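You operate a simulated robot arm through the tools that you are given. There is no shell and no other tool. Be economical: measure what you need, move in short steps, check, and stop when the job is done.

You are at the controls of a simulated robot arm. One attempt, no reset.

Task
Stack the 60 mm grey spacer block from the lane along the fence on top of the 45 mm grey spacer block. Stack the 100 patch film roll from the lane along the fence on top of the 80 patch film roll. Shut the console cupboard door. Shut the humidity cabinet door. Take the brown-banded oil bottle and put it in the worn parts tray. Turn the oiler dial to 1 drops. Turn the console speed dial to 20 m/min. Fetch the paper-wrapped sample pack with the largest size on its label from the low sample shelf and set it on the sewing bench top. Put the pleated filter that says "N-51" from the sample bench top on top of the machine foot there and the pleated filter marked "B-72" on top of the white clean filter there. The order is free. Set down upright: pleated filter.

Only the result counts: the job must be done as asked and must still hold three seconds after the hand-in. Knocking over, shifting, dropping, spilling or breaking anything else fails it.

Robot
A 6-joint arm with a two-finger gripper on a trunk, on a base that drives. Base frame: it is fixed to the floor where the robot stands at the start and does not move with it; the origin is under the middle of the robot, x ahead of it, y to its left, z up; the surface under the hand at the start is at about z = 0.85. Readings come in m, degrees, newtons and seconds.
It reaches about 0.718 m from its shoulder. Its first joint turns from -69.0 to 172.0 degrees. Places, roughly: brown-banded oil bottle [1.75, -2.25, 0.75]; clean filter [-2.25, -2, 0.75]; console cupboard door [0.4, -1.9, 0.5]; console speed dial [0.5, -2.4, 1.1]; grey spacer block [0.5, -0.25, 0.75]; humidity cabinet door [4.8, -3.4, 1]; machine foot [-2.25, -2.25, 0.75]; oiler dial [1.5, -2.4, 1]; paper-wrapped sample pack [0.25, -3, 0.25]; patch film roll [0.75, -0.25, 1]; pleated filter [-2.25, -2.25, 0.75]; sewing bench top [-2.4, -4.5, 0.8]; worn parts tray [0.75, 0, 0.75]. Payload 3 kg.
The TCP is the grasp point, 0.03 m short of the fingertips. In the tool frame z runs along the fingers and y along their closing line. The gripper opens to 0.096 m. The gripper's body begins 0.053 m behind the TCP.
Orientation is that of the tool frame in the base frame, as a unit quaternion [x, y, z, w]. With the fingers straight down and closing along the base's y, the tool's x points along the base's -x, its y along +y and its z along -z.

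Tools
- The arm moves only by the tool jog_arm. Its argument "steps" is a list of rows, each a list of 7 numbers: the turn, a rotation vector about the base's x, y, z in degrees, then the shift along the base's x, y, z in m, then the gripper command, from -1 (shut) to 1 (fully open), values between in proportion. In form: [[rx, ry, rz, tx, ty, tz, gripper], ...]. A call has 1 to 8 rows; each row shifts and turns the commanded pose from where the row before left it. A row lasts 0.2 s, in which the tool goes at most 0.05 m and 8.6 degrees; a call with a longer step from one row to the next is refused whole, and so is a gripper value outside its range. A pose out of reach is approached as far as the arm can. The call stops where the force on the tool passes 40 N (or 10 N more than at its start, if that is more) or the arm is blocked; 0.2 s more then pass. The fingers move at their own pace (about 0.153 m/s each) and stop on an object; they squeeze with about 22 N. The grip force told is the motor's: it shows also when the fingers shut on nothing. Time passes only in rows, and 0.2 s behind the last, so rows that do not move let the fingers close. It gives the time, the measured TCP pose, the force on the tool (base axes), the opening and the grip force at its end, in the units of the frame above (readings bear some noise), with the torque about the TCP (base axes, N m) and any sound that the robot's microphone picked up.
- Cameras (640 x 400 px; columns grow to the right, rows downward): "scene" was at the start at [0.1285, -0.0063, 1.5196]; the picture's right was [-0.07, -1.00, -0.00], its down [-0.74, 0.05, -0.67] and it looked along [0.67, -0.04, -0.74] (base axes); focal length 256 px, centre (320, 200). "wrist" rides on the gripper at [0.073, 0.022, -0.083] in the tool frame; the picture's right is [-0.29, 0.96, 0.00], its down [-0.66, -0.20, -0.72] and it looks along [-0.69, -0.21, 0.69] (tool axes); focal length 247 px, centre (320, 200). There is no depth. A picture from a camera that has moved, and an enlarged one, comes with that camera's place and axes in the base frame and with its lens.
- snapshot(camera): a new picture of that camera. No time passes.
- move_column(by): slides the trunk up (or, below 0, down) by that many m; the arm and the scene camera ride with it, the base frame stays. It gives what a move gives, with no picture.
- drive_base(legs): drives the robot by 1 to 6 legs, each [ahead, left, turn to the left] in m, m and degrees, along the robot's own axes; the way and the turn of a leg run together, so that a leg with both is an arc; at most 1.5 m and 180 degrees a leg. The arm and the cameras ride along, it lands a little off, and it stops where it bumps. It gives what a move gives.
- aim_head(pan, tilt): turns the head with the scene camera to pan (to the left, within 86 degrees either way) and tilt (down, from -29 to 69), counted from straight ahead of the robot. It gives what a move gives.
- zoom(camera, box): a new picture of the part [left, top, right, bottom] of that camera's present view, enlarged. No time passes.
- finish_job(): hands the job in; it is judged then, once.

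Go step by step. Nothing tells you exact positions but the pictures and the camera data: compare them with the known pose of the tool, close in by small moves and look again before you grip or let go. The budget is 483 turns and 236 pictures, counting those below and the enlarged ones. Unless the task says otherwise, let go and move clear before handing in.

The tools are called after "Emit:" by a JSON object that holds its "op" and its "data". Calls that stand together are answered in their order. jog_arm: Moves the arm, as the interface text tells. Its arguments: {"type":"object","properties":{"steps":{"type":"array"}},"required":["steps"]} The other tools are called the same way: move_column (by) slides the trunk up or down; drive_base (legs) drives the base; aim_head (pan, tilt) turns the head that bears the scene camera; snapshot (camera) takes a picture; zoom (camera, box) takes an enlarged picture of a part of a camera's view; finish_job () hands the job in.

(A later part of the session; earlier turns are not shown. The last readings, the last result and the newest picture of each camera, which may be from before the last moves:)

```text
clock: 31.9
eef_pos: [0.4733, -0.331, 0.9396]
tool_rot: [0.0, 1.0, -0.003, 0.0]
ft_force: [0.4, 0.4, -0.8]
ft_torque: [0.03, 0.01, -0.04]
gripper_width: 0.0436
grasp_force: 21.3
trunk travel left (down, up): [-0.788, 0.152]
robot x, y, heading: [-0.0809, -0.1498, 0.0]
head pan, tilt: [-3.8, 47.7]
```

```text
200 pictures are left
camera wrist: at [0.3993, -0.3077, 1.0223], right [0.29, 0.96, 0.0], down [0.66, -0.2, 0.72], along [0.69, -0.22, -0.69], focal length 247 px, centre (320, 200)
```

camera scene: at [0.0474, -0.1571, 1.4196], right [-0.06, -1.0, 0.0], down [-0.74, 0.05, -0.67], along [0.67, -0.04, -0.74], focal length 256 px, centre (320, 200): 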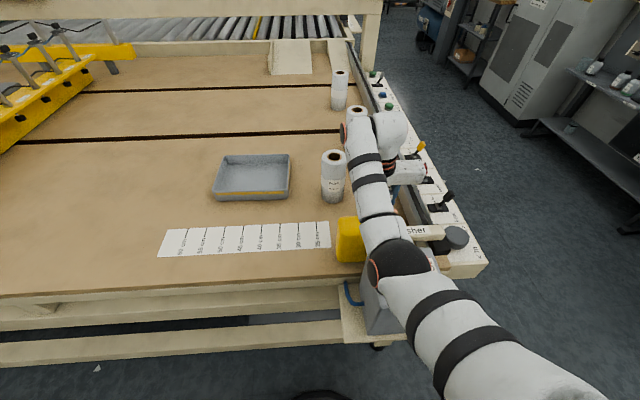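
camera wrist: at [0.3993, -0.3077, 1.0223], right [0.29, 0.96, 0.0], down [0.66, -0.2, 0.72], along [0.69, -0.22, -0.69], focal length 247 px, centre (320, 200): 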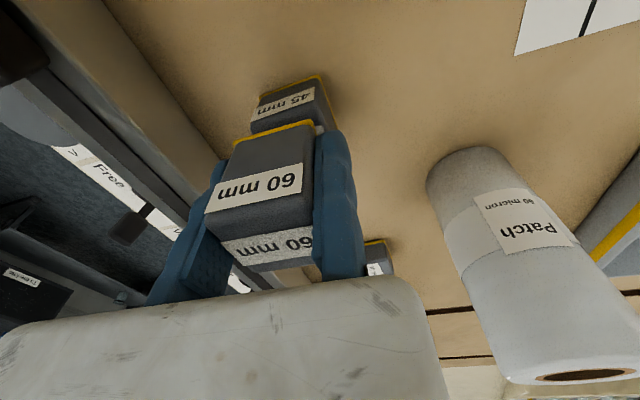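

Emit:
{"op": "jog_arm", "data": {"steps": [[0, 0, 0, 0.001, 0.002, -0.004, -1], [0, 0, 0, 0, 0, -0.003, -1], [0, 0, 0, 0, 0, -0.003, -1], [0, 0, 0, 0, 0, 0, -1]]}}

Emit:
{"op": "jog_arm", "data": {"steps": [[0, 0, 0, 0, 0, -0.002, -1], [0, 0, 0, 0, 0, 0, -1]]}}

Emit:
{"op": "zoom", "data": {"camera": "wrist", "box": [180, 60, 400, 260]}}

```text
clock: 32.9
eef_pos: [0.4744, -0.3281, 0.9305]
tool_rot: [0.0, 1.0, -0.002, -0.001]
ft_force: [0.9, -0.2, -1.5]
ft_torque: [0.02, -0.05, 0.0]
gripper_width: 0.0435
grasp_force: 21.6
trunk travel left (down, up): [-0.788, 0.152]
robot x, y, heading: [-0.0874, -0.1501, 0.0]
head pan, tilt: [-3.8, 47.7]
```

```text
clock: 33.5
eef_pos: [0.4737, -0.3277, 0.9296]
tool_rot: [0.0, 1.0, -0.002, 0.001]
ft_force: [1.5, -0.9, 9.8]
ft_torque: [-0.11, 0.0, 0.02]
gripper_width: 0.0436
grasp_force: 21.9
trunk travel left (down, up): [-0.788, 0.152]
robot x, y, heading: [-0.0822, -0.1509, 0.0]
head pan, tilt: [-3.8, 47.7]
```

```text
2.00 times, centred on (290, 160) of wrist
camera zoom: at [0.3985, -0.3043, 1.0122], right [0.29, 0.96, 0.0], down [0.66, -0.2, 0.73], along [0.69, -0.22, -0.69], focal length 494 px, centre (380, 280)
```

zoom: 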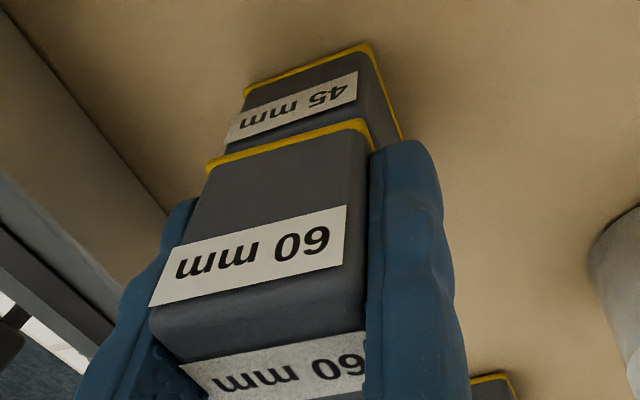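

Emit:
{"op": "jog_arm", "data": {"steps": [[0, 0, 0, 0, 0, 0, 0.25], [0, 0, 0, 0, 0, 0, 0.25], [0, 0, 0, 0, 0.004, 0, 0.25], [0, 0, 0, 0, 0.003, 0, 0.25], [0, 0, 0, 0, 0, 0.02, 0.25], [0, 0, 0, 0.01, 0, 0.02, 0.25], [0, 0, 0, 0.01, 0, 0.02, 0.25], [0, 0, 0, 0, 0, 0, 0.25]]}}

Emit:
{"op": "snapshot", "data": {"camera": "wrist"}}

```text
clock: 35.3
eef_pos: [0.4919, -0.3214, 0.9893]
tool_rot: [0.0, 1.0, -0.003, 0.0]
ft_force: [-0.4, 0.2, 0.9]
ft_torque: [0.02, 0.03, 0.04]
gripper_width: 0.06
grasp_force: 0.0
trunk travel left (down, up): [-0.788, 0.152]
robot x, y, heading: [-0.0784, -0.1505, 0.5]
head pan, tilt: [-3.8, 47.7]
```

```text
198 pictures are left
camera wrist: at [0.4177, -0.2965, 1.0716], right [0.29, 0.96, 0.0], down [0.66, -0.2, 0.72], along [0.69, -0.22, -0.69], focal length 247 px, centre (320, 200)
```

wrist: 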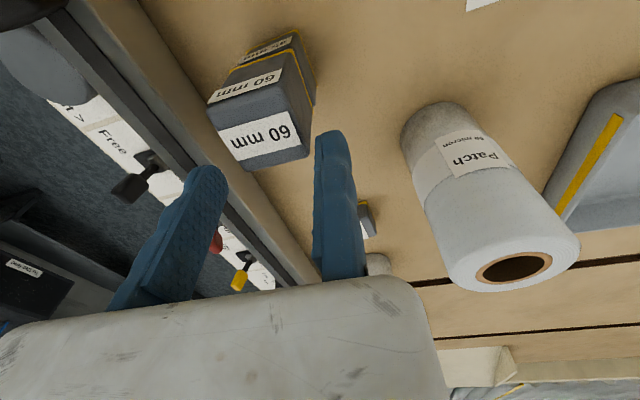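

The block stack stands. Now I read the labels of the rolls.

Emit:
{"op": "zoom", "data": {"camera": "wrist", "box": [420, 100, 540, 210]}}

Emit:
{"op": "zoom", "data": {"camera": "scene", "box": [300, 50, 400, 210]}}

```text
3.64 times, centred on (480, 155) of wrist
camera zoom: at [0.4177, -0.2965, 1.0716], right [0.29, 0.96, 0.0], down [0.66, -0.2, 0.72], along [0.69, -0.22, -0.69], focal length 898 px, centre (-262, 364)
```

zoom: 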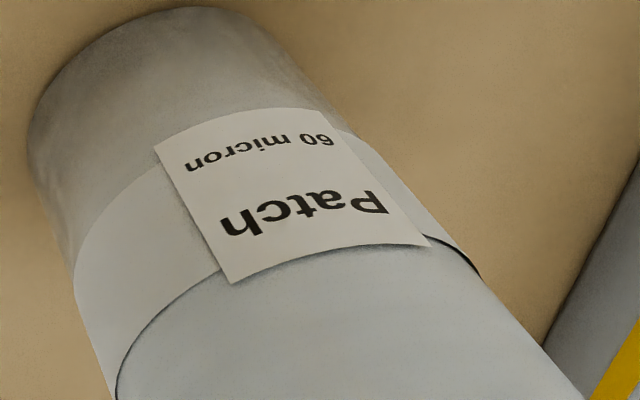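

```text
2.50 times, centred on (350, 130) of scene
camera zoom: at [0.047, -0.1572, 1.4196], right [-0.06, -1.0, 0.0], down [-0.74, 0.05, -0.67], along [0.67, -0.04, -0.74], focal length 639 px, centre (245, 375)
```

zoom: 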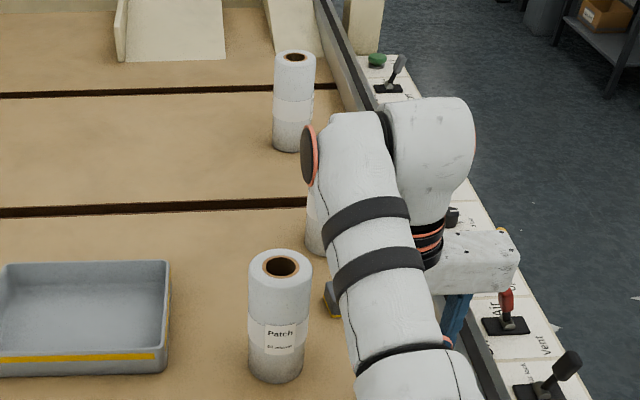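

R1 is 60 micron; the other two rolls must be read and handled from the right-hand side of the table. I lift, back off and look around to the right.

Emit:
{"op": "drive_base", "data": {"legs": [[-0.4, 0, 0]]}}

Emit:
{"op": "aim_head", "data": {"pan": -40, "tilt": 25}}

Emit:
{"op": "snapshot", "data": {"camera": "scene"}}

Emit:
{"op": "aim_head", "data": {"pan": -86, "tilt": 25}}

Emit:
{"op": "snapshot", "data": {"camera": "scene"}}

```text
clock: 36.6
eef_pos: [0.4075, -0.3218, 0.9873]
tool_rot: [0.003, 1.0, -0.001, 0.016]
ft_force: [7.4, -1.0, -3.0]
ft_torque: [-0.01, 0.0, -0.04]
gripper_width: 0.06
grasp_force: 0.0
trunk travel left (down, up): [-0.788, 0.152]
robot x, y, heading: [-0.1731, -0.1531, 0.2]
head pan, tilt: [-3.8, 47.7]
stopped in leg 1: the force on the tool passed its limit at 107 N (the readings are from after the stop); the commanded pose is now the measured one
```

```text
clock: 37.6
eef_pos: [0.4086, -0.3213, 0.9883]
tool_rot: [0.003, 1.0, 0.0, 0.017]
ft_force: [10.4, -0.1, -2.9]
ft_torque: [0.0, -0.05, -0.1]
gripper_width: 0.0598
grasp_force: 0.1
trunk travel left (down, up): [-0.788, 0.152]
robot x, y, heading: [-0.1744, -0.1497, 0.3]
head pan, tilt: [-40.0, 25.0]
```

```text
195 pictures are left
camera scene: at [-0.0512, -0.2117, 1.4535], right [-0.64, -0.77, 0.0], down [-0.33, 0.27, -0.91], along [0.69, -0.58, -0.43], focal length 256 px, centre (320, 200)
```

scene: 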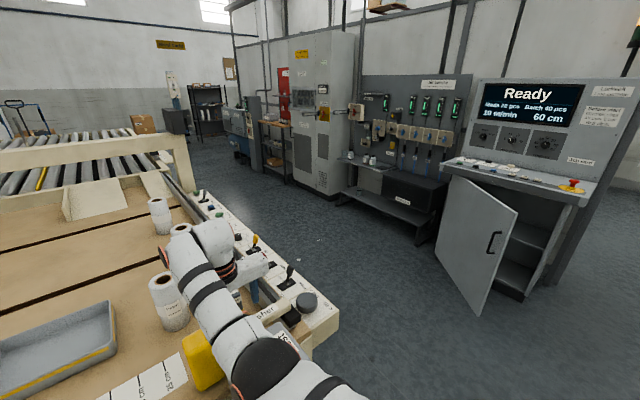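

```text
clock: 38.7
eef_pos: [0.4069, -0.3218, 0.9882]
tool_rot: [0.003, 1.0, -0.001, 0.016]
ft_force: [13.7, -0.9, 0.1]
ft_torque: [0.01, -0.05, -0.12]
gripper_width: 0.0599
grasp_force: 0.0
trunk travel left (down, up): [-0.788, 0.152]
robot x, y, heading: [-0.1773, -0.149, 0.0]
head pan, tilt: [-85.9, 25.0]
```

```text
194 pictures are left
camera scene: at [-0.1152, -0.2443, 1.4538], right [-1.0, -0.07, 0.0], down [-0.03, 0.42, -0.91], along [0.06, -0.9, -0.42], focal length 256 px, centre (320, 200)
```

scene: 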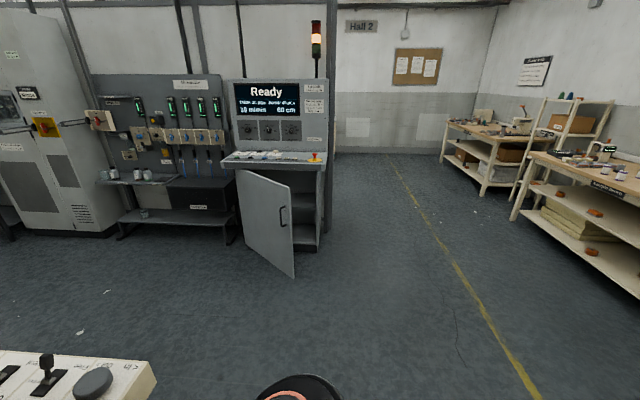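

Something was touched while backing up. I look before moving on.

Emit:
{"op": "snapshot", "data": {"camera": "wrist"}}

Emit:
{"op": "aim_head", "data": {"pan": -15, "tilt": 55}}

Emit:
{"op": "snapshot", "data": {"camera": "scene"}}

```text
193 pictures are left
camera wrist: at [0.3302, -0.2974, 1.0688], right [0.3, 0.95, 0.01], down [0.64, -0.2, 0.74], along [0.71, -0.22, -0.67], focal length 247 px, centre (320, 200)
```

wrist: 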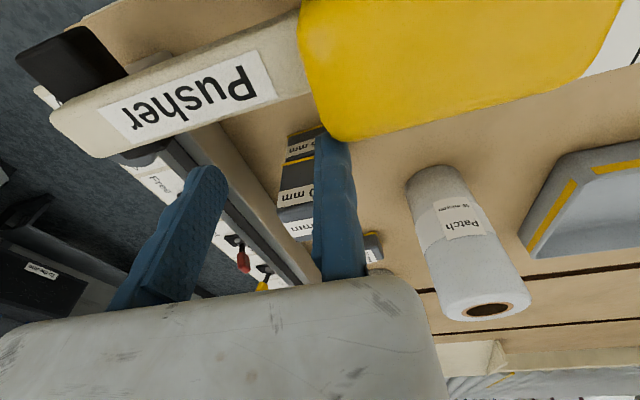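

```text
clock: 40.1
eef_pos: [0.4072, -0.3204, 0.9883]
tool_rot: [0.002, 1.0, -0.001, 0.017]
ft_force: [13.8, -1.6, 1.9]
ft_torque: [0.04, 0.0, -0.1]
gripper_width: 0.0599
grasp_force: 0.2
trunk travel left (down, up): [-0.788, 0.152]
robot x, y, heading: [-0.1754, -0.1479, 0.0]
head pan, tilt: [-15.0, 55.0]
```

```text
192 pictures are left
camera scene: at [-0.0523, -0.1711, 1.4096], right [-0.26, -0.97, 0.0], down [-0.79, 0.21, -0.57], along [0.55, -0.15, -0.82], focal length 256 px, centre (320, 200)
```

scene: 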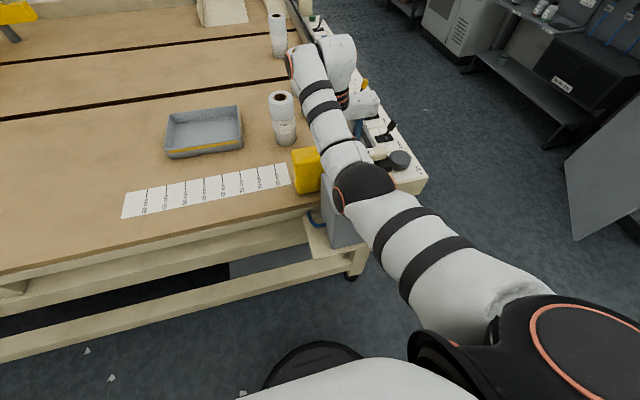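

The finger rests against the pusher. I move forward a bit, then raise the trunk to clear it.

Emit:
{"op": "jog_arm", "data": {"steps": [[0, 0, 0, 0.014, 0, 0, 0.25], [0, 0, 0, 0, 0, 0, 0.25]]}}

Emit:
{"op": "move_column", "data": {"by": 0.15}}

Emit:
{"op": "snapshot", "data": {"camera": "wrist"}}

```text
clock: 40.8
eef_pos: [0.4192, -0.3213, 0.9887]
tool_rot: [0.003, 1.0, -0.001, 0.017]
ft_force: [0.6, -0.5, 0.2]
ft_torque: [-0.01, 0.03, -0.02]
gripper_width: 0.0597
grasp_force: 0.0
trunk travel left (down, up): [-0.788, 0.152]
robot x, y, heading: [-0.1769, -0.1518, -0.1]
head pan, tilt: [-15.0, 55.0]
```

```text
clock: 42.5
eef_pos: [0.4198, -0.3214, 1.1374]
tool_rot: [0.002, 1.0, -0.001, 0.018]
ft_force: [-0.3, -0.2, -0.9]
ft_torque: [-0.03, -0.02, 0.0]
gripper_width: 0.06
grasp_force: 0.3
trunk travel left (down, up): [-0.938, 0.002]
robot x, y, heading: [-0.1755, -0.1534, 0.1]
head pan, tilt: [-15.0, 55.0]
```

```text
191 pictures are left
camera wrist: at [0.3418, -0.2971, 1.2198], right [0.3, 0.95, 0.01], down [0.63, -0.2, 0.75], along [0.71, -0.22, -0.67], focal length 247 px, centre (320, 200)
```

wrist: 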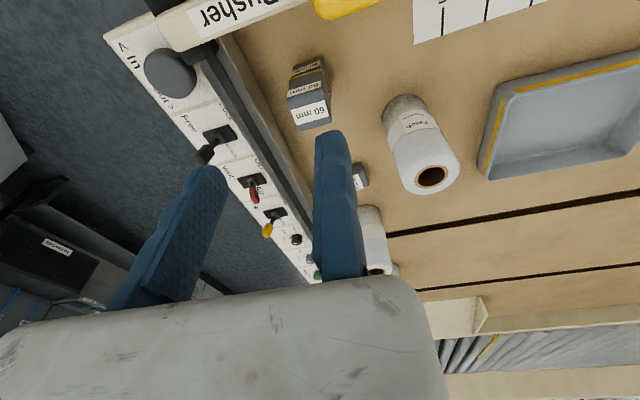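

Clear now. I drive around to the right side of the table: back, right, ahead, then turn to face the table (left).

Emit:
{"op": "drive_base", "data": {"legs": [[-0.35, 0, 0], [0, -0.85, 0], [1.18, 0, 0]]}}

Emit:
{"op": "aim_head", "data": {"pan": 60, "tilt": 40}}

Emit:
{"op": "snapshot", "data": {"camera": "scene"}}

```text
clock: 54.4
eef_pos: [1.2371, -1.1772, 1.1398]
tool_rot: [0.006, 1.0, -0.001, 0.017]
ft_force: [1.1, 0.3, -0.8]
ft_torque: [-0.01, -0.03, 0.03]
gripper_width: 0.0598
grasp_force: 0.0
trunk travel left (down, up): [-0.938, 0.002]
robot x, y, heading: [0.6452, -1.0053, -0.3]
head pan, tilt: [-15.0, 55.0]
```

```text
clock: 55.9
eef_pos: [1.2362, -1.1782, 1.1391]
tool_rot: [0.006, 1.0, -0.001, 0.017]
ft_force: [-0.6, -0.1, 0.6]
ft_torque: [0.0, -0.04, 0.0]
gripper_width: 0.0597
grasp_force: 0.1
trunk travel left (down, up): [-0.938, 0.002]
robot x, y, heading: [0.6443, -1.0006, -0.3]
head pan, tilt: [60.0, 40.0]
```

```text
190 pictures are left
camera scene: at [0.7359, -0.9317, 1.5806], right [0.86, -0.51, 0.0], down [-0.33, -0.55, -0.77], along [0.39, 0.66, -0.64], focal length 256 px, centre (320, 200)
```

scene: 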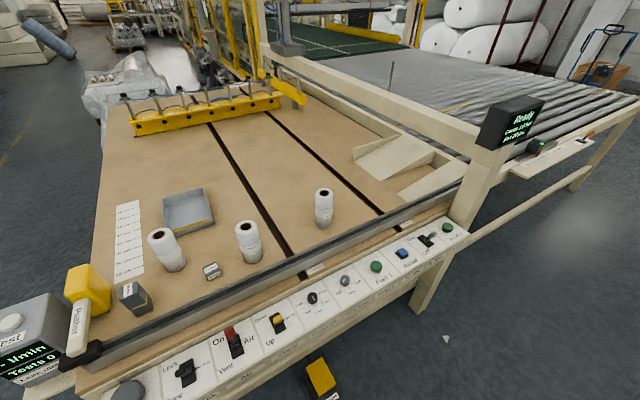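

Emit:
{"op": "zoom", "data": {"camera": "scene", "box": [225, 180, 345, 275]}}

Emit:
{"op": "zoom", "data": {"camera": "scene", "box": [100, 180, 220, 320]}}

```text
4.21 times, centred on (285, 228) of scene
camera zoom: at [0.7359, -0.9317, 1.5806], right [0.86, -0.51, 0.0], down [-0.33, -0.55, -0.77], along [0.39, 0.66, -0.64], focal length 1076 px, centre (467, 84)
```

zoom: 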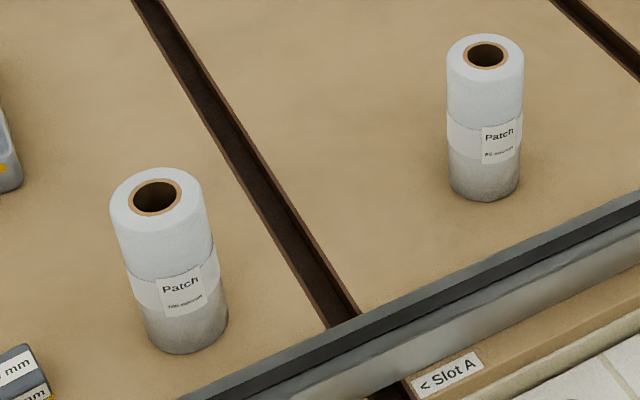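

```text
2.86 times, centred on (160, 250) of scene
camera zoom: at [0.7359, -0.9317, 1.5806], right [0.86, -0.51, 0.0], down [-0.33, -0.55, -0.77], along [0.39, 0.66, -0.64], focal length 730 px, centre (777, 57)
```

zoom: 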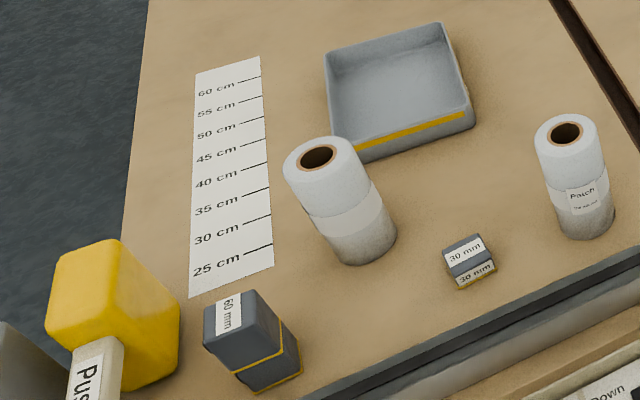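

R2 (about 0.82, -0.33) is the 100 micron roll and R3 (about 1.12, -0.305) the 80 micron one. I level the tool, turn left 90° and check.

Emit:
{"op": "jog_arm", "data": {"steps": [[0, 1.95, 0, 0, 0, 0, 1], [0, 0, 0, 0, 0, 0, 1]]}}

Emit:
{"op": "drive_base", "data": {"legs": [[0, 0, 90.3]]}}

Emit:
{"op": "aim_head", "data": {"pan": 0, "tilt": 50}}

Emit:
{"op": "snapshot", "data": {"camera": "wrist"}}

Emit:
{"op": "snapshot", "data": {"camera": "scene"}}

```text
clock: 56.5
eef_pos: [1.2358, -1.1782, 1.1385]
tool_rot: [0.006, 1.0, -0.001, 0.001]
ft_force: [-0.3, -0.5, -1.3]
ft_torque: [-0.02, -0.04, 0.0]
gripper_width: 0.096
grasp_force: 0.1
trunk travel left (down, up): [-0.938, 0.002]
robot x, y, heading: [0.6437, -1.0023, -0.3]
head pan, tilt: [60.0, 40.0]
```

```text
clock: 60.6
eef_pos: [0.8328, -0.4154, 1.1377]
tool_rot: [-0.694, 0.72, 0.0, 0.001]
ft_force: [0.1, -0.8, 0.3]
ft_torque: [0.01, -0.01, 0.0]
gripper_width: 0.0959
grasp_force: 0.1
trunk travel left (down, up): [-0.938, 0.002]
robot x, y, heading: [0.645, -1.0007, 88.3]
head pan, tilt: [60.0, 40.0]
```

```text
clock: 61.9
eef_pos: [0.833, -0.4144, 1.1381]
tool_rot: [-0.694, 0.72, 0.001, 0.001]
ft_force: [0.0, 0.6, -0.3]
ft_torque: [0.01, 0.03, 0.0]
gripper_width: 0.0964
grasp_force: 0.1
trunk travel left (down, up): [-0.938, 0.002]
robot x, y, heading: [0.6439, -1.0027, 88.0]
head pan, tilt: [0.0, 50.0]
```

```text
187 pictures are left
camera wrist: at [0.8061, -0.4863, 1.2222], right [-0.94, 0.33, 0.0], down [0.23, 0.65, 0.72], along [0.24, 0.68, -0.69], focal length 247 px, centre (320, 200)
```

wrist: 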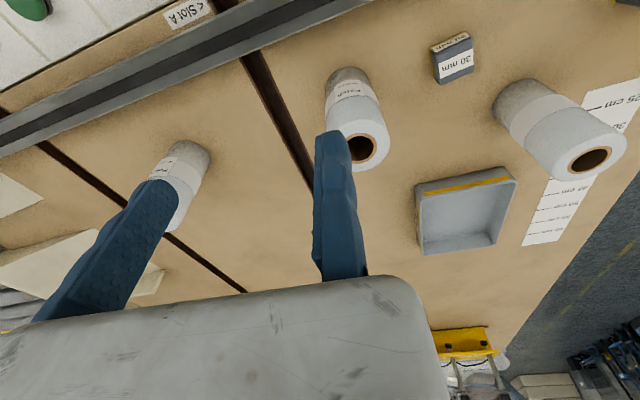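

```text
186 pictures are left
camera scene: at [0.6469, -0.8773, 1.5665], right [1.0, -0.03, 0.0], down [-0.03, -0.77, -0.64], along [0.02, 0.64, -0.77], focal length 256 px, centre (320, 200)
```

scene: 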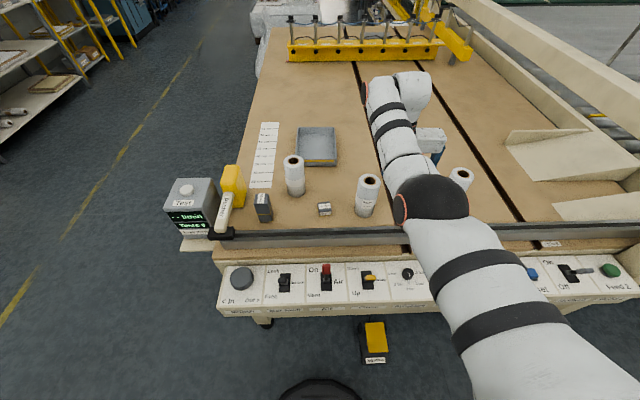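

R2 is seen at about (0.818, -0.328). A foot pedal on the floor prevents going closer, so I'll tilt the fingers forward 30° for more reach.

Emit:
{"op": "jog_arm", "data": {"steps": [[7.5, 0, 1, 0, 0, 0, 1], [7.5, 0, 1, 0, 0, 0, 1], [7.5, 0, 0, 0, 0, 0, 1], [7.5, 0, 0, 0, 0, 0, 1], [0, 0, 0, 0, 0, 0, 1]]}}

Emit:
{"op": "jog_arm", "data": {"steps": [[0, 0, 0, -0.025, 0.03, 0, 1], [0, 0, 0, -0.03, 0.03, 0, 1], [0, 0, 0, 0, 0.026, 0, 1], [0, 0, 0, 0, 0, 0, 1]]}}

Emit:
{"op": "snapshot", "data": {"camera": "wrist"}}

```text
clock: 63.1
eef_pos: [0.8333, -0.4148, 1.1393]
tool_rot: [-0.681, 0.685, 0.185, 0.183]
ft_force: [-0.2, -0.2, 0.2]
ft_torque: [0.0, 0.01, -0.01]
gripper_width: 0.0961
grasp_force: 0.1
trunk travel left (down, up): [-0.938, 0.002]
robot x, y, heading: [0.6433, -1.0011, 88.2]
head pan, tilt: [0.0, 50.0]
```

```text
clock: 64.1
eef_pos: [0.7796, -0.3288, 1.1411]
tool_rot: [-0.681, 0.684, 0.185, 0.184]
ft_force: [1.0, 1.0, 0.4]
ft_torque: [0.0, 0.02, 0.01]
gripper_width: 0.096
grasp_force: 0.2
trunk travel left (down, up): [-0.938, 0.002]
robot x, y, heading: [0.6442, -1.0072, 87.9]
head pan, tilt: [0.0, 50.0]
```

```text
185 pictures are left
camera wrist: at [0.7561, -0.4338, 1.1764], right [-0.95, 0.26, 0.15], down [0.21, 0.21, 0.96], along [0.21, 0.94, -0.25], focal length 247 px, centre (320, 200)
```

wrist: 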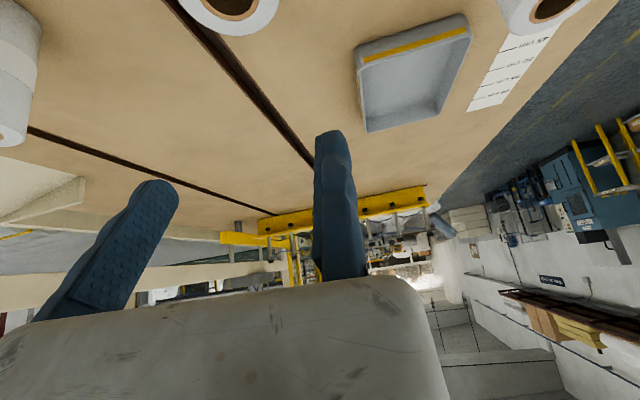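

Emit:
{"op": "move_column", "data": {"by": -0.12}}

Emit:
{"op": "snapshot", "data": {"camera": "wrist"}}

```text
clock: 65.6
eef_pos: [0.7799, -0.3289, 1.0196]
tool_rot: [-0.681, 0.685, 0.185, 0.183]
ft_force: [0.5, -0.2, 0.5]
ft_torque: [-0.02, 0.01, -0.03]
gripper_width: 0.0958
grasp_force: 0.1
trunk travel left (down, up): [-0.818, 0.122]
robot x, y, heading: [0.6467, -1.0043, 88.2]
head pan, tilt: [0.0, 50.0]
```

```text
184 pictures are left
camera wrist: at [0.7561, -0.4339, 1.056], right [-0.95, 0.26, 0.15], down [0.21, 0.21, 0.96], along [0.21, 0.94, -0.25], focal length 247 px, centre (320, 200)
```

wrist: 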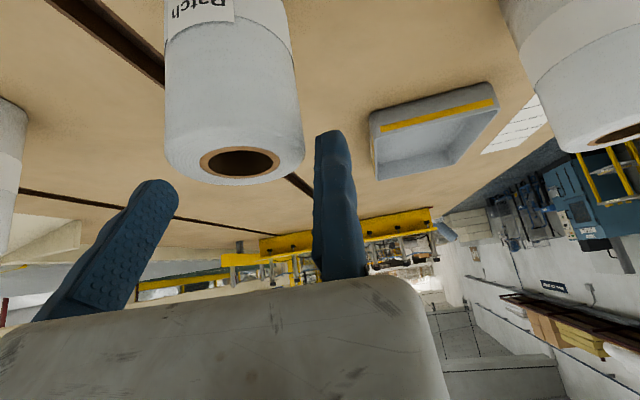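

Emit:
{"op": "move_column", "data": {"by": -0.056}}

Emit:
{"op": "snapshot", "data": {"camera": "wrist"}}

```text
clock: 66.6
eef_pos: [0.7806, -0.3292, 0.9651]
tool_rot: [-0.682, 0.684, 0.185, 0.182]
ft_force: [-0.3, 0.2, 0.9]
ft_torque: [0.01, 0.01, 0.02]
gripper_width: 0.0961
grasp_force: 0.0
trunk travel left (down, up): [-0.762, 0.178]
robot x, y, heading: [0.6427, -1.0019, 88.2]
head pan, tilt: [0.0, 50.0]
```

```text
183 pictures are left
camera wrist: at [0.7561, -0.4339, 1.0], right [-0.95, 0.26, 0.15], down [0.21, 0.21, 0.96], along [0.21, 0.94, -0.25], focal length 247 px, centre (320, 200)
```

wrist: 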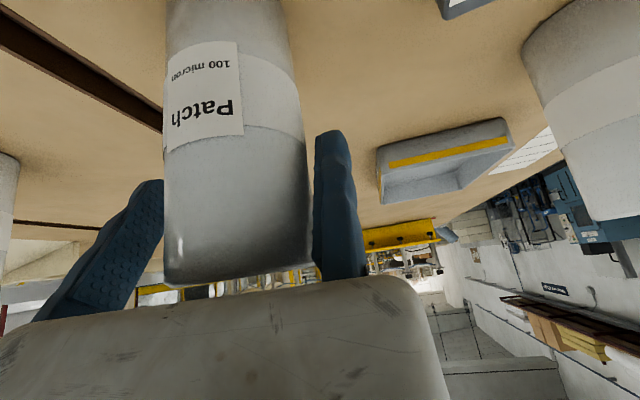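

Emit:
{"op": "jog_arm", "data": {"steps": [[0, 0, 0, 0, 0, 0, -1], [0, 0, 0, 0, 0, 0, -1], [0, 0, 0, 0, 0, 0, -1], [0, 0, 0, 0, 0, 0, -1], [0, 0, 0, 0, 0, 0, -1]]}}

Emit:
{"op": "move_column", "data": {"by": 0.03}}

Emit:
{"op": "snapshot", "data": {"camera": "wrist"}}

```text
clock: 67.8
eef_pos: [0.7805, -0.3288, 0.9637]
tool_rot: [-0.683, 0.683, 0.185, 0.181]
ft_force: [0.9, 1.6, 3.0]
ft_torque: [0.1, -0.41, 0.15]
gripper_width: 0.0671
grasp_force: 22.3
trunk travel left (down, up): [-0.762, 0.178]
robot x, y, heading: [0.6431, -1.007, 88.0]
head pan, tilt: [0.0, 50.0]
```

```text
clock: 68.5
eef_pos: [0.7802, -0.3285, 0.9935]
tool_rot: [-0.682, 0.684, 0.184, 0.181]
ft_force: [-0.4, -0.2, -3.3]
ft_torque: [0.01, 0.13, 0.03]
gripper_width: 0.0673
grasp_force: 22.4
trunk travel left (down, up): [-0.792, 0.148]
robot x, y, heading: [0.6422, -1.0033, 88.1]
head pan, tilt: [0.0, 50.0]
```

```text
182 pictures are left
camera wrist: at [0.7563, -0.4329, 1.0291], right [-0.95, 0.26, 0.15], down [0.21, 0.21, 0.96], along [0.21, 0.94, -0.25], focal length 247 px, centre (320, 200)
```

wrist: 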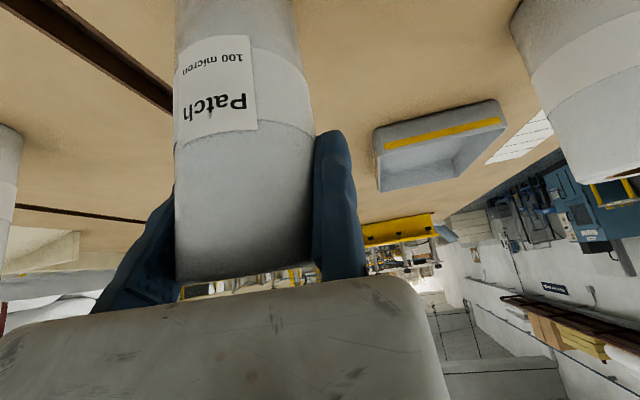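

The roll is held. I raise it above R3's height and drive right by 0.30 m.

Emit:
{"op": "move_column", "data": {"by": 0.146}}

Emit:
{"op": "drive_base", "data": {"legs": [[0, -0.29, 0]]}}

Emit:
{"op": "snapshot", "data": {"camera": "wrist"}}

Emit:
{"op": "snapshot", "data": {"camera": "scene"}}

```text
clock: 70.2
eef_pos: [0.7802, -0.328, 1.1409]
tool_rot: [-0.681, 0.684, 0.184, 0.182]
ft_force: [-0.5, 0.7, -4.0]
ft_torque: [0.01, 0.11, 0.01]
gripper_width: 0.0672
grasp_force: 21.9
trunk travel left (down, up): [-0.938, 0.002]
robot x, y, heading: [0.6427, -1.004, 88.1]
head pan, tilt: [0.0, 50.0]
```

```text
clock: 72.2
eef_pos: [1.0582, -0.3361, 1.1389]
tool_rot: [0.686, -0.68, -0.185, -0.182]
ft_force: [0.4, -0.2, -3.6]
ft_torque: [-0.01, 0.12, 0.01]
gripper_width: 0.0673
grasp_force: 21.4
trunk travel left (down, up): [-0.938, 0.002]
robot x, y, heading: [0.9251, -1.0131, 88.7]
head pan, tilt: [0.0, 50.0]
```

```text
181 pictures are left
camera wrist: at [1.0355, -0.4398, 1.1756], right [-0.96, 0.25, 0.15], down [0.2, 0.21, 0.96], along [0.2, 0.95, -0.25], focal length 247 px, centre (320, 200)
```

wrist: 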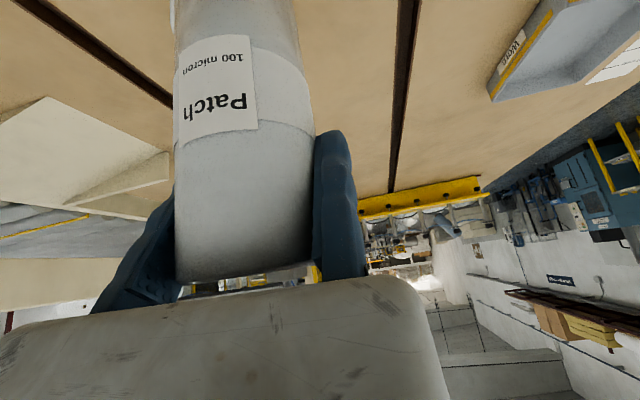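

```text
180 pictures are left
camera scene: at [0.9309, -0.8842, 1.5664], right [1.0, -0.02, 0.0], down [-0.02, -0.77, -0.64], along [0.02, 0.64, -0.77], focal length 256 px, centre (320, 200)
```

scene: 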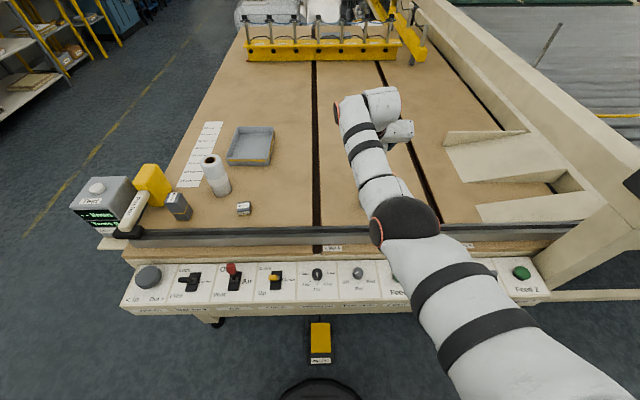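

R3 is hidden by the arm, but four earlier views agree on (1.120, -0.307). I move the held roll over it.

Emit:
{"op": "jog_arm", "data": {"steps": [[0, 0, 0, 0.014, 0.015, 0, -1], [0, 0, 0, 0.014, 0.014, 0, -1], [0, 0, 0, 0, 0, 0, -1]]}}

Emit:
{"op": "snapshot", "data": {"camera": "scene"}}

```text
clock: 73.0
eef_pos: [1.0918, -0.3237, 1.1412]
tool_rot: [0.686, -0.68, -0.185, -0.181]
ft_force: [0.5, 0.1, -3.9]
ft_torque: [0.04, 0.12, -0.01]
gripper_width: 0.0671
grasp_force: 21.9
out of reach, approached as far as the arm can: row 1, 2
trunk travel left (down, up): [-0.938, 0.002]
robot x, y, heading: [0.9311, -1.0115, 88.7]
head pan, tilt: [0.0, 50.0]
```

```text
179 pictures are left
camera scene: at [0.9327, -0.8844, 1.5664], right [1.0, -0.02, 0.0], down [-0.02, -0.77, -0.64], along [0.01, 0.64, -0.77], focal length 256 px, centre (320, 200)
```

scene: 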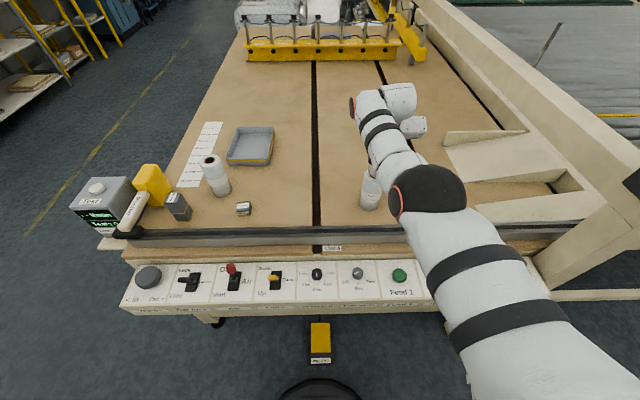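

Emit:
{"op": "drive_base", "data": {"legs": [[0.018, 0, 0]]}}

Emit:
{"op": "zoom", "data": {"camera": "scene", "box": [330, 130, 430, 240]}}

```text
clock: 73.8
eef_pos: [1.0925, -0.3079, 1.143]
tool_rot: [0.685, -0.681, -0.187, -0.182]
ft_force: [0.2, -0.1, -2.9]
ft_torque: [0.03, 0.1, -0.06]
gripper_width: 0.0674
grasp_force: 22.0
trunk travel left (down, up): [-0.938, 0.002]
robot x, y, heading: [0.9321, -0.9921, 88.5]
head pan, tilt: [0.0, 50.0]
```

```text
3.64 times, centred on (380, 185) of scene
camera zoom: at [0.9331, -0.8713, 1.5669], right [1.0, -0.02, 0.0], down [-0.02, -0.76, -0.64], along [0.01, 0.64, -0.76], focal length 929 px, centre (102, 254)
```

zoom: 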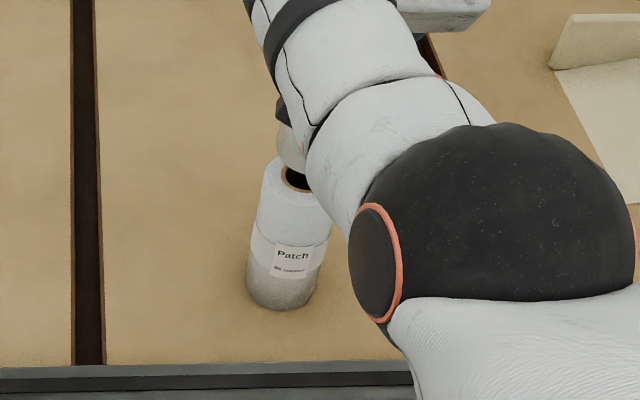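

Emit:
{"op": "jog_arm", "data": {"steps": [[0, 0, 0, -0.008, -0.002, 0, -1], [0, 0, 0, 0, 0, 0, -1]]}}

Emit:
{"op": "move_column", "data": {"by": -0.018}}

Emit:
{"op": "zoom", "data": {"camera": "scene", "box": [330, 130, 430, 240]}}

```text
clock: 74.4
eef_pos: [1.0841, -0.309, 1.1428]
tool_rot: [0.685, -0.681, -0.185, -0.18]
ft_force: [0.1, -0.6, -3.6]
ft_torque: [0.01, 0.13, -0.02]
gripper_width: 0.0673
grasp_force: 21.7
trunk travel left (down, up): [-0.938, 0.002]
robot x, y, heading: [0.9337, -0.992, 88.6]
head pan, tilt: [0.0, 50.0]
```

```text
clock: 75.1
eef_pos: [1.0864, -0.3066, 1.1236]
tool_rot: [0.685, -0.681, -0.185, -0.18]
ft_force: [-0.3, -0.1, -3.1]
ft_torque: [-0.03, 0.1, -0.01]
gripper_width: 0.0672
grasp_force: 21.8
trunk travel left (down, up): [-0.92, 0.02]
robot x, y, heading: [0.9286, -0.9933, 89.0]
head pan, tilt: [0.0, 50.0]
```

```text
3.64 times, centred on (380, 185) of scene
camera zoom: at [0.9335, -0.8659, 1.5483], right [1.0, -0.02, 0.0], down [-0.02, -0.77, -0.64], along [0.01, 0.64, -0.77], focal length 929 px, centre (102, 254)
```

zoom: 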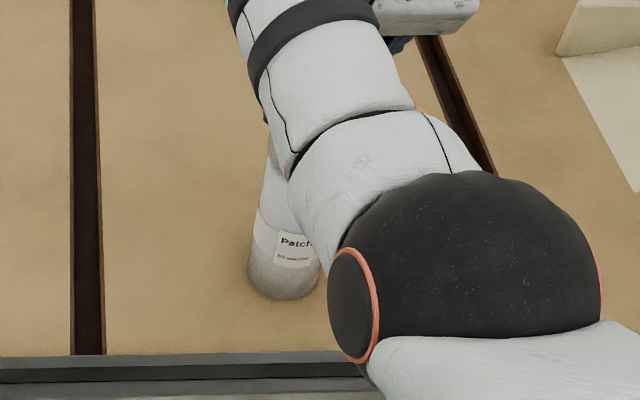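

Emit:
{"op": "jog_arm", "data": {"steps": [[0, 0, 0, 0, 0, -0.003, -1], [0, 0, 0, 0, 0, -0.002, -1], [0, 0, 0, 0, 0, -0.002, -1], [0, 0, 0, 0, 0, 0, -1]]}}

Emit:
{"op": "jog_arm", "data": {"steps": [[0, 0, 0, 0, 0, -0.002, -1], [0, 0, 0, 0, 0, 0, -1]]}}

Emit:
{"op": "jog_arm", "data": {"steps": [[0, 0, 0, 0, 0, -0.002, -1], [0, 0, 0, 0, 0, 0, -1]]}}

```text
clock: 76.1
eef_pos: [1.0854, -0.3064, 1.117]
tool_rot: [0.685, -0.681, -0.185, -0.181]
ft_force: [0.5, -0.2, -3.1]
ft_torque: [0.01, 0.1, -0.03]
gripper_width: 0.0672
grasp_force: 21.8
trunk travel left (down, up): [-0.92, 0.02]
robot x, y, heading: [0.9311, -0.9914, 88.5]
head pan, tilt: [0.0, 50.0]
```

```text
clock: 76.7
eef_pos: [1.086, -0.3065, 1.1149]
tool_rot: [0.685, -0.681, -0.185, -0.181]
ft_force: [0.3, 0.6, -3.3]
ft_torque: [-0.03, 0.11, 0.0]
gripper_width: 0.0672
grasp_force: 21.6
trunk travel left (down, up): [-0.92, 0.02]
robot x, y, heading: [0.9309, -0.9925, 88.9]
head pan, tilt: [0.0, 50.0]
```

```text
clock: 77.3
eef_pos: [1.0849, -0.3081, 1.1143]
tool_rot: [0.685, -0.68, -0.187, -0.183]
ft_force: [0.7, 0.7, 4.2]
ft_torque: [0.05, -0.36, 0.1]
gripper_width: 0.0673
grasp_force: 21.9
trunk travel left (down, up): [-0.92, 0.02]
robot x, y, heading: [0.9318, -0.995, 88.5]
head pan, tilt: [0.0, 50.0]
```

Contact. I open, step the fixed finger off, and back away along the finger direction.

Emit:
{"op": "jog_arm", "data": {"steps": [[0, 0, 0, 0, 0, 0, 0.9], [0, 0, 0, 0, 0, 0, 0.9], [0, 0, 0, -0.006, 0, 0, 0.9], [0, 0, 0, -0.004, 0, 0, 0.9], [0, 0, 0, 0, -0.015, 0.02, 0.9], [0, 0, 0, 0, -0.02, 0.02, 0.9], [0, 0, 0, 0, -0.03, 0.02, 0.9], [0, 0, 0, 0, -0.03, 0.0, 0.9]]}}

Emit:
{"op": "snapshot", "data": {"camera": "wrist"}}

Emit:
{"op": "zoom", "data": {"camera": "scene", "box": [330, 100, 450, 240]}}

```text
clock: 79.1
eef_pos: [1.0754, -0.4023, 1.1727]
tool_rot: [0.685, -0.68, -0.187, -0.182]
ft_force: [0.1, -0.1, 0.5]
ft_torque: [0.0, -0.01, 0.0]
gripper_width: 0.0913
grasp_force: 0.1
trunk travel left (down, up): [-0.92, 0.02]
robot x, y, heading: [0.9313, -0.9947, 88.8]
head pan, tilt: [0.0, 50.0]
```

```text
176 pictures are left
camera wrist: at [1.0533, -0.507, 1.2083], right [-0.96, 0.25, 0.15], down [0.21, 0.21, 0.96], along [0.2, 0.95, -0.25], focal length 247 px, centre (320, 200)
```

wrist: 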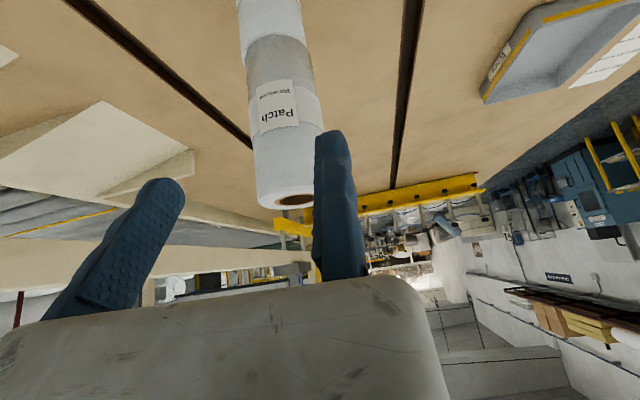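

```text
2.86 times, centred on (390, 170) of scene
camera zoom: at [0.9329, -0.8685, 1.5486], right [1.0, -0.02, 0.0], down [-0.02, -0.77, -0.64], along [0.01, 0.64, -0.77], focal length 730 px, centre (120, 286)
```

zoom: 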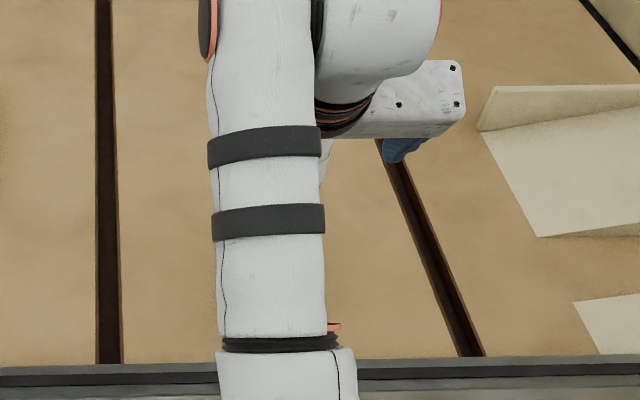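

Rolls are stacked. I back off and turn around to face the wall side.

Emit:
{"op": "drive_base", "data": {"legs": [[-0.2, 0, 0], [0, 0, -90], [0, 0, -88]]}}

Emit:
{"op": "aim_head", "data": {"pan": 0, "tilt": 25}}

Emit:
{"op": "snapshot", "data": {"camera": "scene"}}

```text
clock: 88.3
eef_pos: [0.7861, -1.7864, 1.1719]
tool_rot: [0.677, 0.688, -0.181, 0.187]
ft_force: [-0.1, 0.6, 0.1]
ft_torque: [0.0, -0.01, 0.01]
gripper_width: 0.0914
grasp_force: 0.0
trunk travel left (down, up): [-0.92, 0.02]
robot x, y, heading: [0.9258, -1.1928, -90.8]
head pan, tilt: [0.0, 50.0]
```

```text
clock: 89.2
eef_pos: [0.7882, -1.7858, 1.172]
tool_rot: [0.677, 0.689, -0.18, 0.186]
ft_force: [-0.3, 0.8, 0.1]
ft_torque: [0.0, 0.01, 0.0]
gripper_width: 0.0912
grasp_force: 0.1
trunk travel left (down, up): [-0.92, 0.02]
robot x, y, heading: [0.9267, -1.1937, -90.8]
head pan, tilt: [0.0, 25.0]
```

```text
174 pictures are left
camera scene: at [0.9239, -1.3361, 1.5859], right [-1.0, 0.01, 0.0], down [0.01, 0.42, -0.91], along [-0.01, -0.91, -0.42], focal length 256 px, centre (320, 200)
```

scene: 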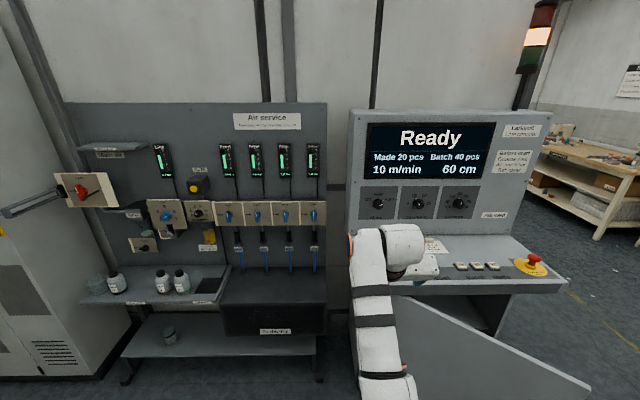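

Emit:
{"op": "zoom", "data": {"camera": "scene", "box": [340, 110, 560, 240]}}

Emit:
{"op": "zoom", "data": {"camera": "scene", "box": [60, 130, 240, 310]}}

```text
2.91 times, centred on (450, 175) of scene
camera zoom: at [0.9239, -1.3361, 1.5859], right [-1.0, 0.01, 0.0], down [0.01, 0.42, -0.91], along [-0.01, -0.91, -0.42], focal length 743 px, centre (-58, 273)
```

zoom: 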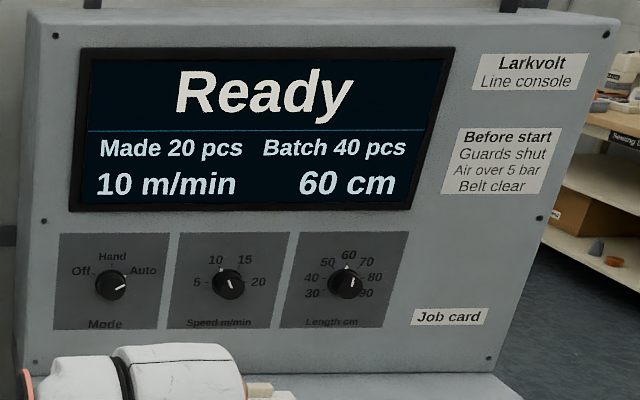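

```text
2.22 times, centred on (150, 220) of scene
camera zoom: at [0.9239, -1.3361, 1.5859], right [-1.0, 0.01, 0.0], down [0.01, 0.42, -0.91], along [-0.01, -0.91, -0.42], focal length 568 px, centre (698, 156)
```

zoom: 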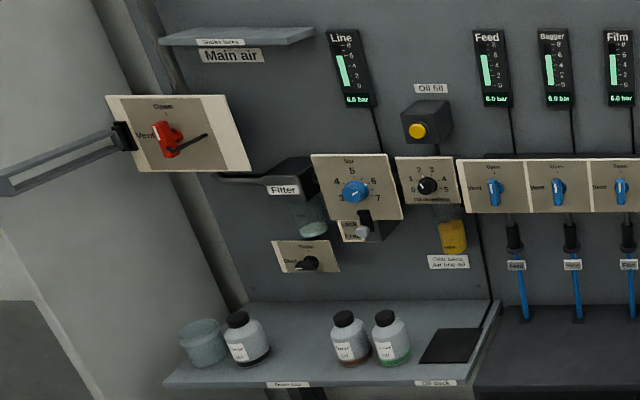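

The speed dial reads 10; the oiler dial is the black knob under "Oil fill". The cupboard door is open toward me, so I shut it first. I tip the fingers to horizontal.

Emit:
{"op": "jog_arm", "data": {"steps": [[-7.5, 0, 0, 0, 0, 0, -1], [-7.5, 0, 0, 0, 0, 0, -1], [-7.5, 0, 0, 0, 0, 0, -1], [-7.5, 0, 0, 0, 0, 0, -1], [-7.5, 0, 0, 0, 0, 0, -1], [-7.5, 0, 0, 0, 0, 0, -1], [-7.5, 0, 0, 0, 0, 0, -1], [-7.5, 0, 0, 0, 0, 0, -1]]}}

Emit:
{"op": "snapshot", "data": {"camera": "wrist"}}

Emit:
{"op": "aim_head", "data": {"pan": -25, "tilt": 45}}

Emit:
{"op": "snapshot", "data": {"camera": "scene"}}

```text
clock: 90.7
eef_pos: [0.7489, -1.8095, 1.2636]
tool_rot: [0.496, 0.532, -0.523, 0.444]
ft_force: [0.2, 0.6, -0.5]
ft_torque: [0.02, -0.01, -0.02]
gripper_width: 0.0001
grasp_force: 22.6
trunk travel left (down, up): [-0.92, 0.02]
robot x, y, heading: [0.9236, -1.194, -91.0]
head pan, tilt: [0.0, 25.0]
stopped in row 7: the arm was blocked; the commanded pose is now the measured one
```

```text
171 pictures are left
camera wrist: at [0.7658, -1.7214, 1.194], right [0.98, -0.06, 0.18], down [-0.09, 0.69, 0.72], along [-0.17, -0.72, 0.67], focal length 247 px, centre (320, 200)
```

wrist: 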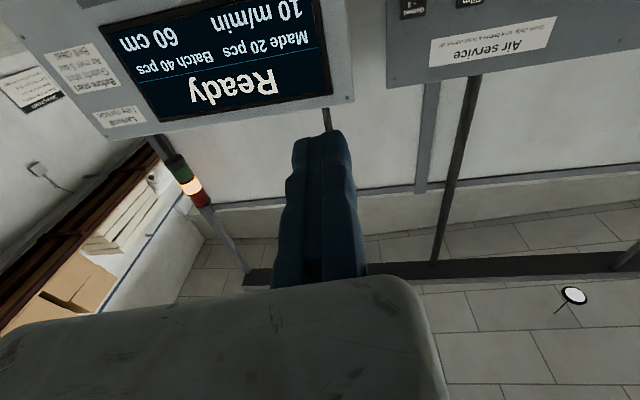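

```text
clock: 91.6
eef_pos: [0.7495, -1.8079, 1.2629]
tool_rot: [0.497, 0.533, -0.523, 0.443]
ft_force: [-0.7, -0.1, 0.4]
ft_torque: [0.01, 0.03, -0.01]
gripper_width: 0.0
grasp_force: 21.9
trunk travel left (down, up): [-0.92, 0.02]
robot x, y, heading: [0.9271, -1.1931, -91.0]
head pan, tilt: [-25.0, 45.0]
```

```text
170 pictures are left
camera scene: at [0.89, -1.3173, 1.5554], right [-0.9, 0.43, 0.0], down [0.31, 0.64, -0.71], along [-0.31, -0.64, -0.71], focal length 256 px, centre (320, 200)
```

scene: 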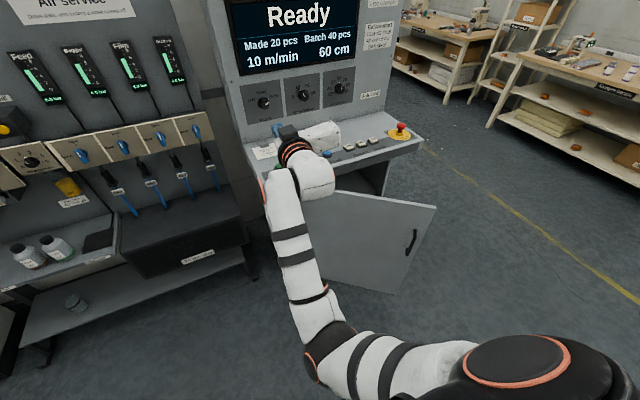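

I align with the door's free side: back up, shift right, then lower the trunk.

Emit:
{"op": "drive_base", "data": {"legs": [[-0.24, 0, 1], [0, -0.5, 0]]}}

Emit:
{"op": "move_column", "data": {"by": -0.62}}

Emit:
{"op": "aim_head", "data": {"pan": -10, "tilt": 35}}

Emit:
{"op": "snapshot", "data": {"camera": "scene"}}

```text
clock: 95.9
eef_pos: [0.2721, -1.5776, 1.2628]
tool_rot: [0.489, 0.54, -0.515, 0.452]
ft_force: [-0.1, 0.6, -0.2]
ft_torque: [0.0, 0.02, 0.0]
gripper_width: 0.0001
grasp_force: 22.4
trunk travel left (down, up): [-0.92, 0.02]
robot x, y, heading: [0.4291, -0.9562, -89.1]
head pan, tilt: [-25.0, 45.0]
```

```text
refused: -0.62 is not a number from -0.4 to 0.4
```

```text
clock: 96.7
eef_pos: [0.2699, -1.5783, 1.2632]
tool_rot: [0.489, 0.54, -0.516, 0.451]
ft_force: [-0.7, -0.4, 0.1]
ft_torque: [-0.03, 0.02, 0.04]
gripper_width: 0.0
grasp_force: 22.3
trunk travel left (down, up): [-0.92, 0.02]
robot x, y, heading: [0.4291, -0.9559, -89.1]
head pan, tilt: [-10.0, 35.0]
```

```text
169 pictures are left
camera scene: at [0.4157, -1.095, 1.5702], right [-0.99, 0.16, 0.0], down [0.09, 0.57, -0.82], along [-0.13, -0.81, -0.57], focal length 256 px, centre (320, 200)
```

scene: 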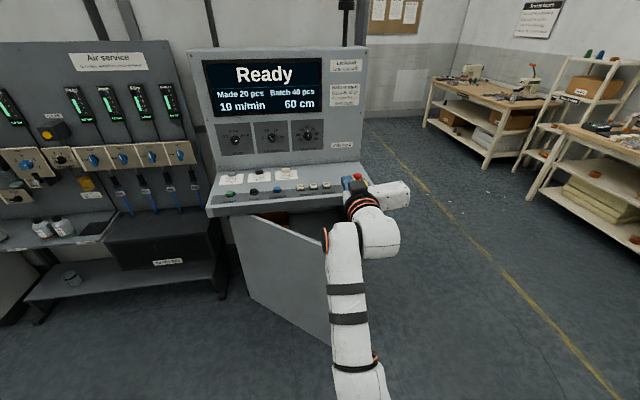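

Emit:
{"op": "move_column", "data": {"by": -0.4}}

Emit:
{"op": "move_column", "data": {"by": -0.22}}

Emit:
{"op": "snapshot", "data": {"camera": "scene"}}

Emit:
{"op": "snapshot", "data": {"camera": "wrist"}}

```text
clock: 100.5
eef_pos: [0.271, -1.5777, 0.8625]
tool_rot: [0.489, 0.539, -0.516, 0.451]
ft_force: [-0.4, -0.2, 0.3]
ft_torque: [0.0, 0.01, -0.06]
gripper_width: 0.0
grasp_force: 21.9
trunk travel left (down, up): [-0.52, 0.42]
robot x, y, heading: [0.4287, -0.9555, -89.2]
head pan, tilt: [-10.0, 35.0]
```

```text
clock: 102.8
eef_pos: [0.2715, -1.5782, 0.6428]
tool_rot: [0.489, 0.54, -0.516, 0.451]
ft_force: [-0.2, -0.1, -0.2]
ft_torque: [0.02, 0.0, 0.02]
gripper_width: 0.0
grasp_force: 22.2
trunk travel left (down, up): [-0.3, 0.64]
robot x, y, heading: [0.4282, -0.9574, -89.2]
head pan, tilt: [-10.0, 35.0]
```

```text
168 pictures are left
camera scene: at [0.4163, -1.095, 0.9502], right [-0.99, 0.16, 0.0], down [0.09, 0.57, -0.82], along [-0.13, -0.81, -0.57], focal length 256 px, centre (320, 200)
```

scene: 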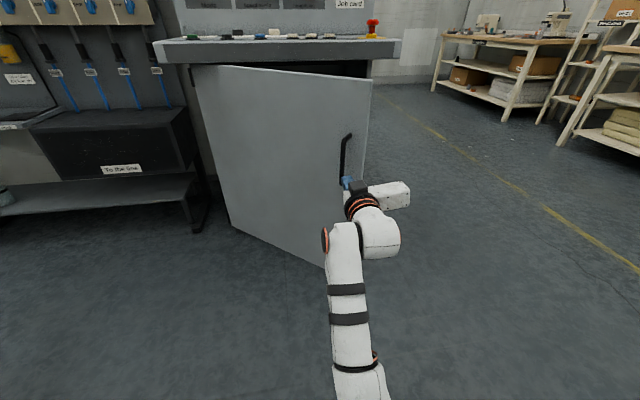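

```text
167 pictures are left
camera wrist: at [0.2851, -1.4897, 0.5733], right [0.98, -0.03, 0.18], down [-0.11, 0.68, 0.72], along [-0.14, -0.73, 0.67], focal length 247 px, centre (320, 200)
```

wrist: 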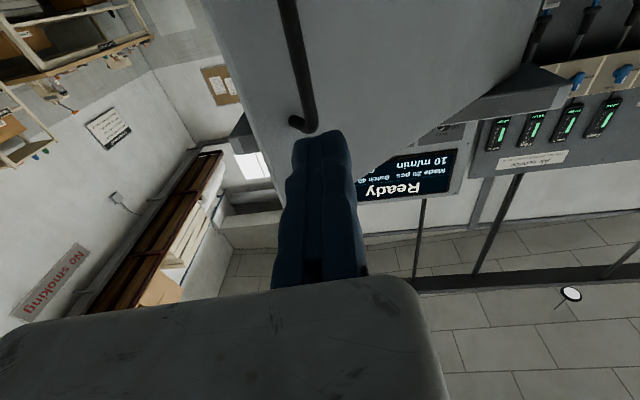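

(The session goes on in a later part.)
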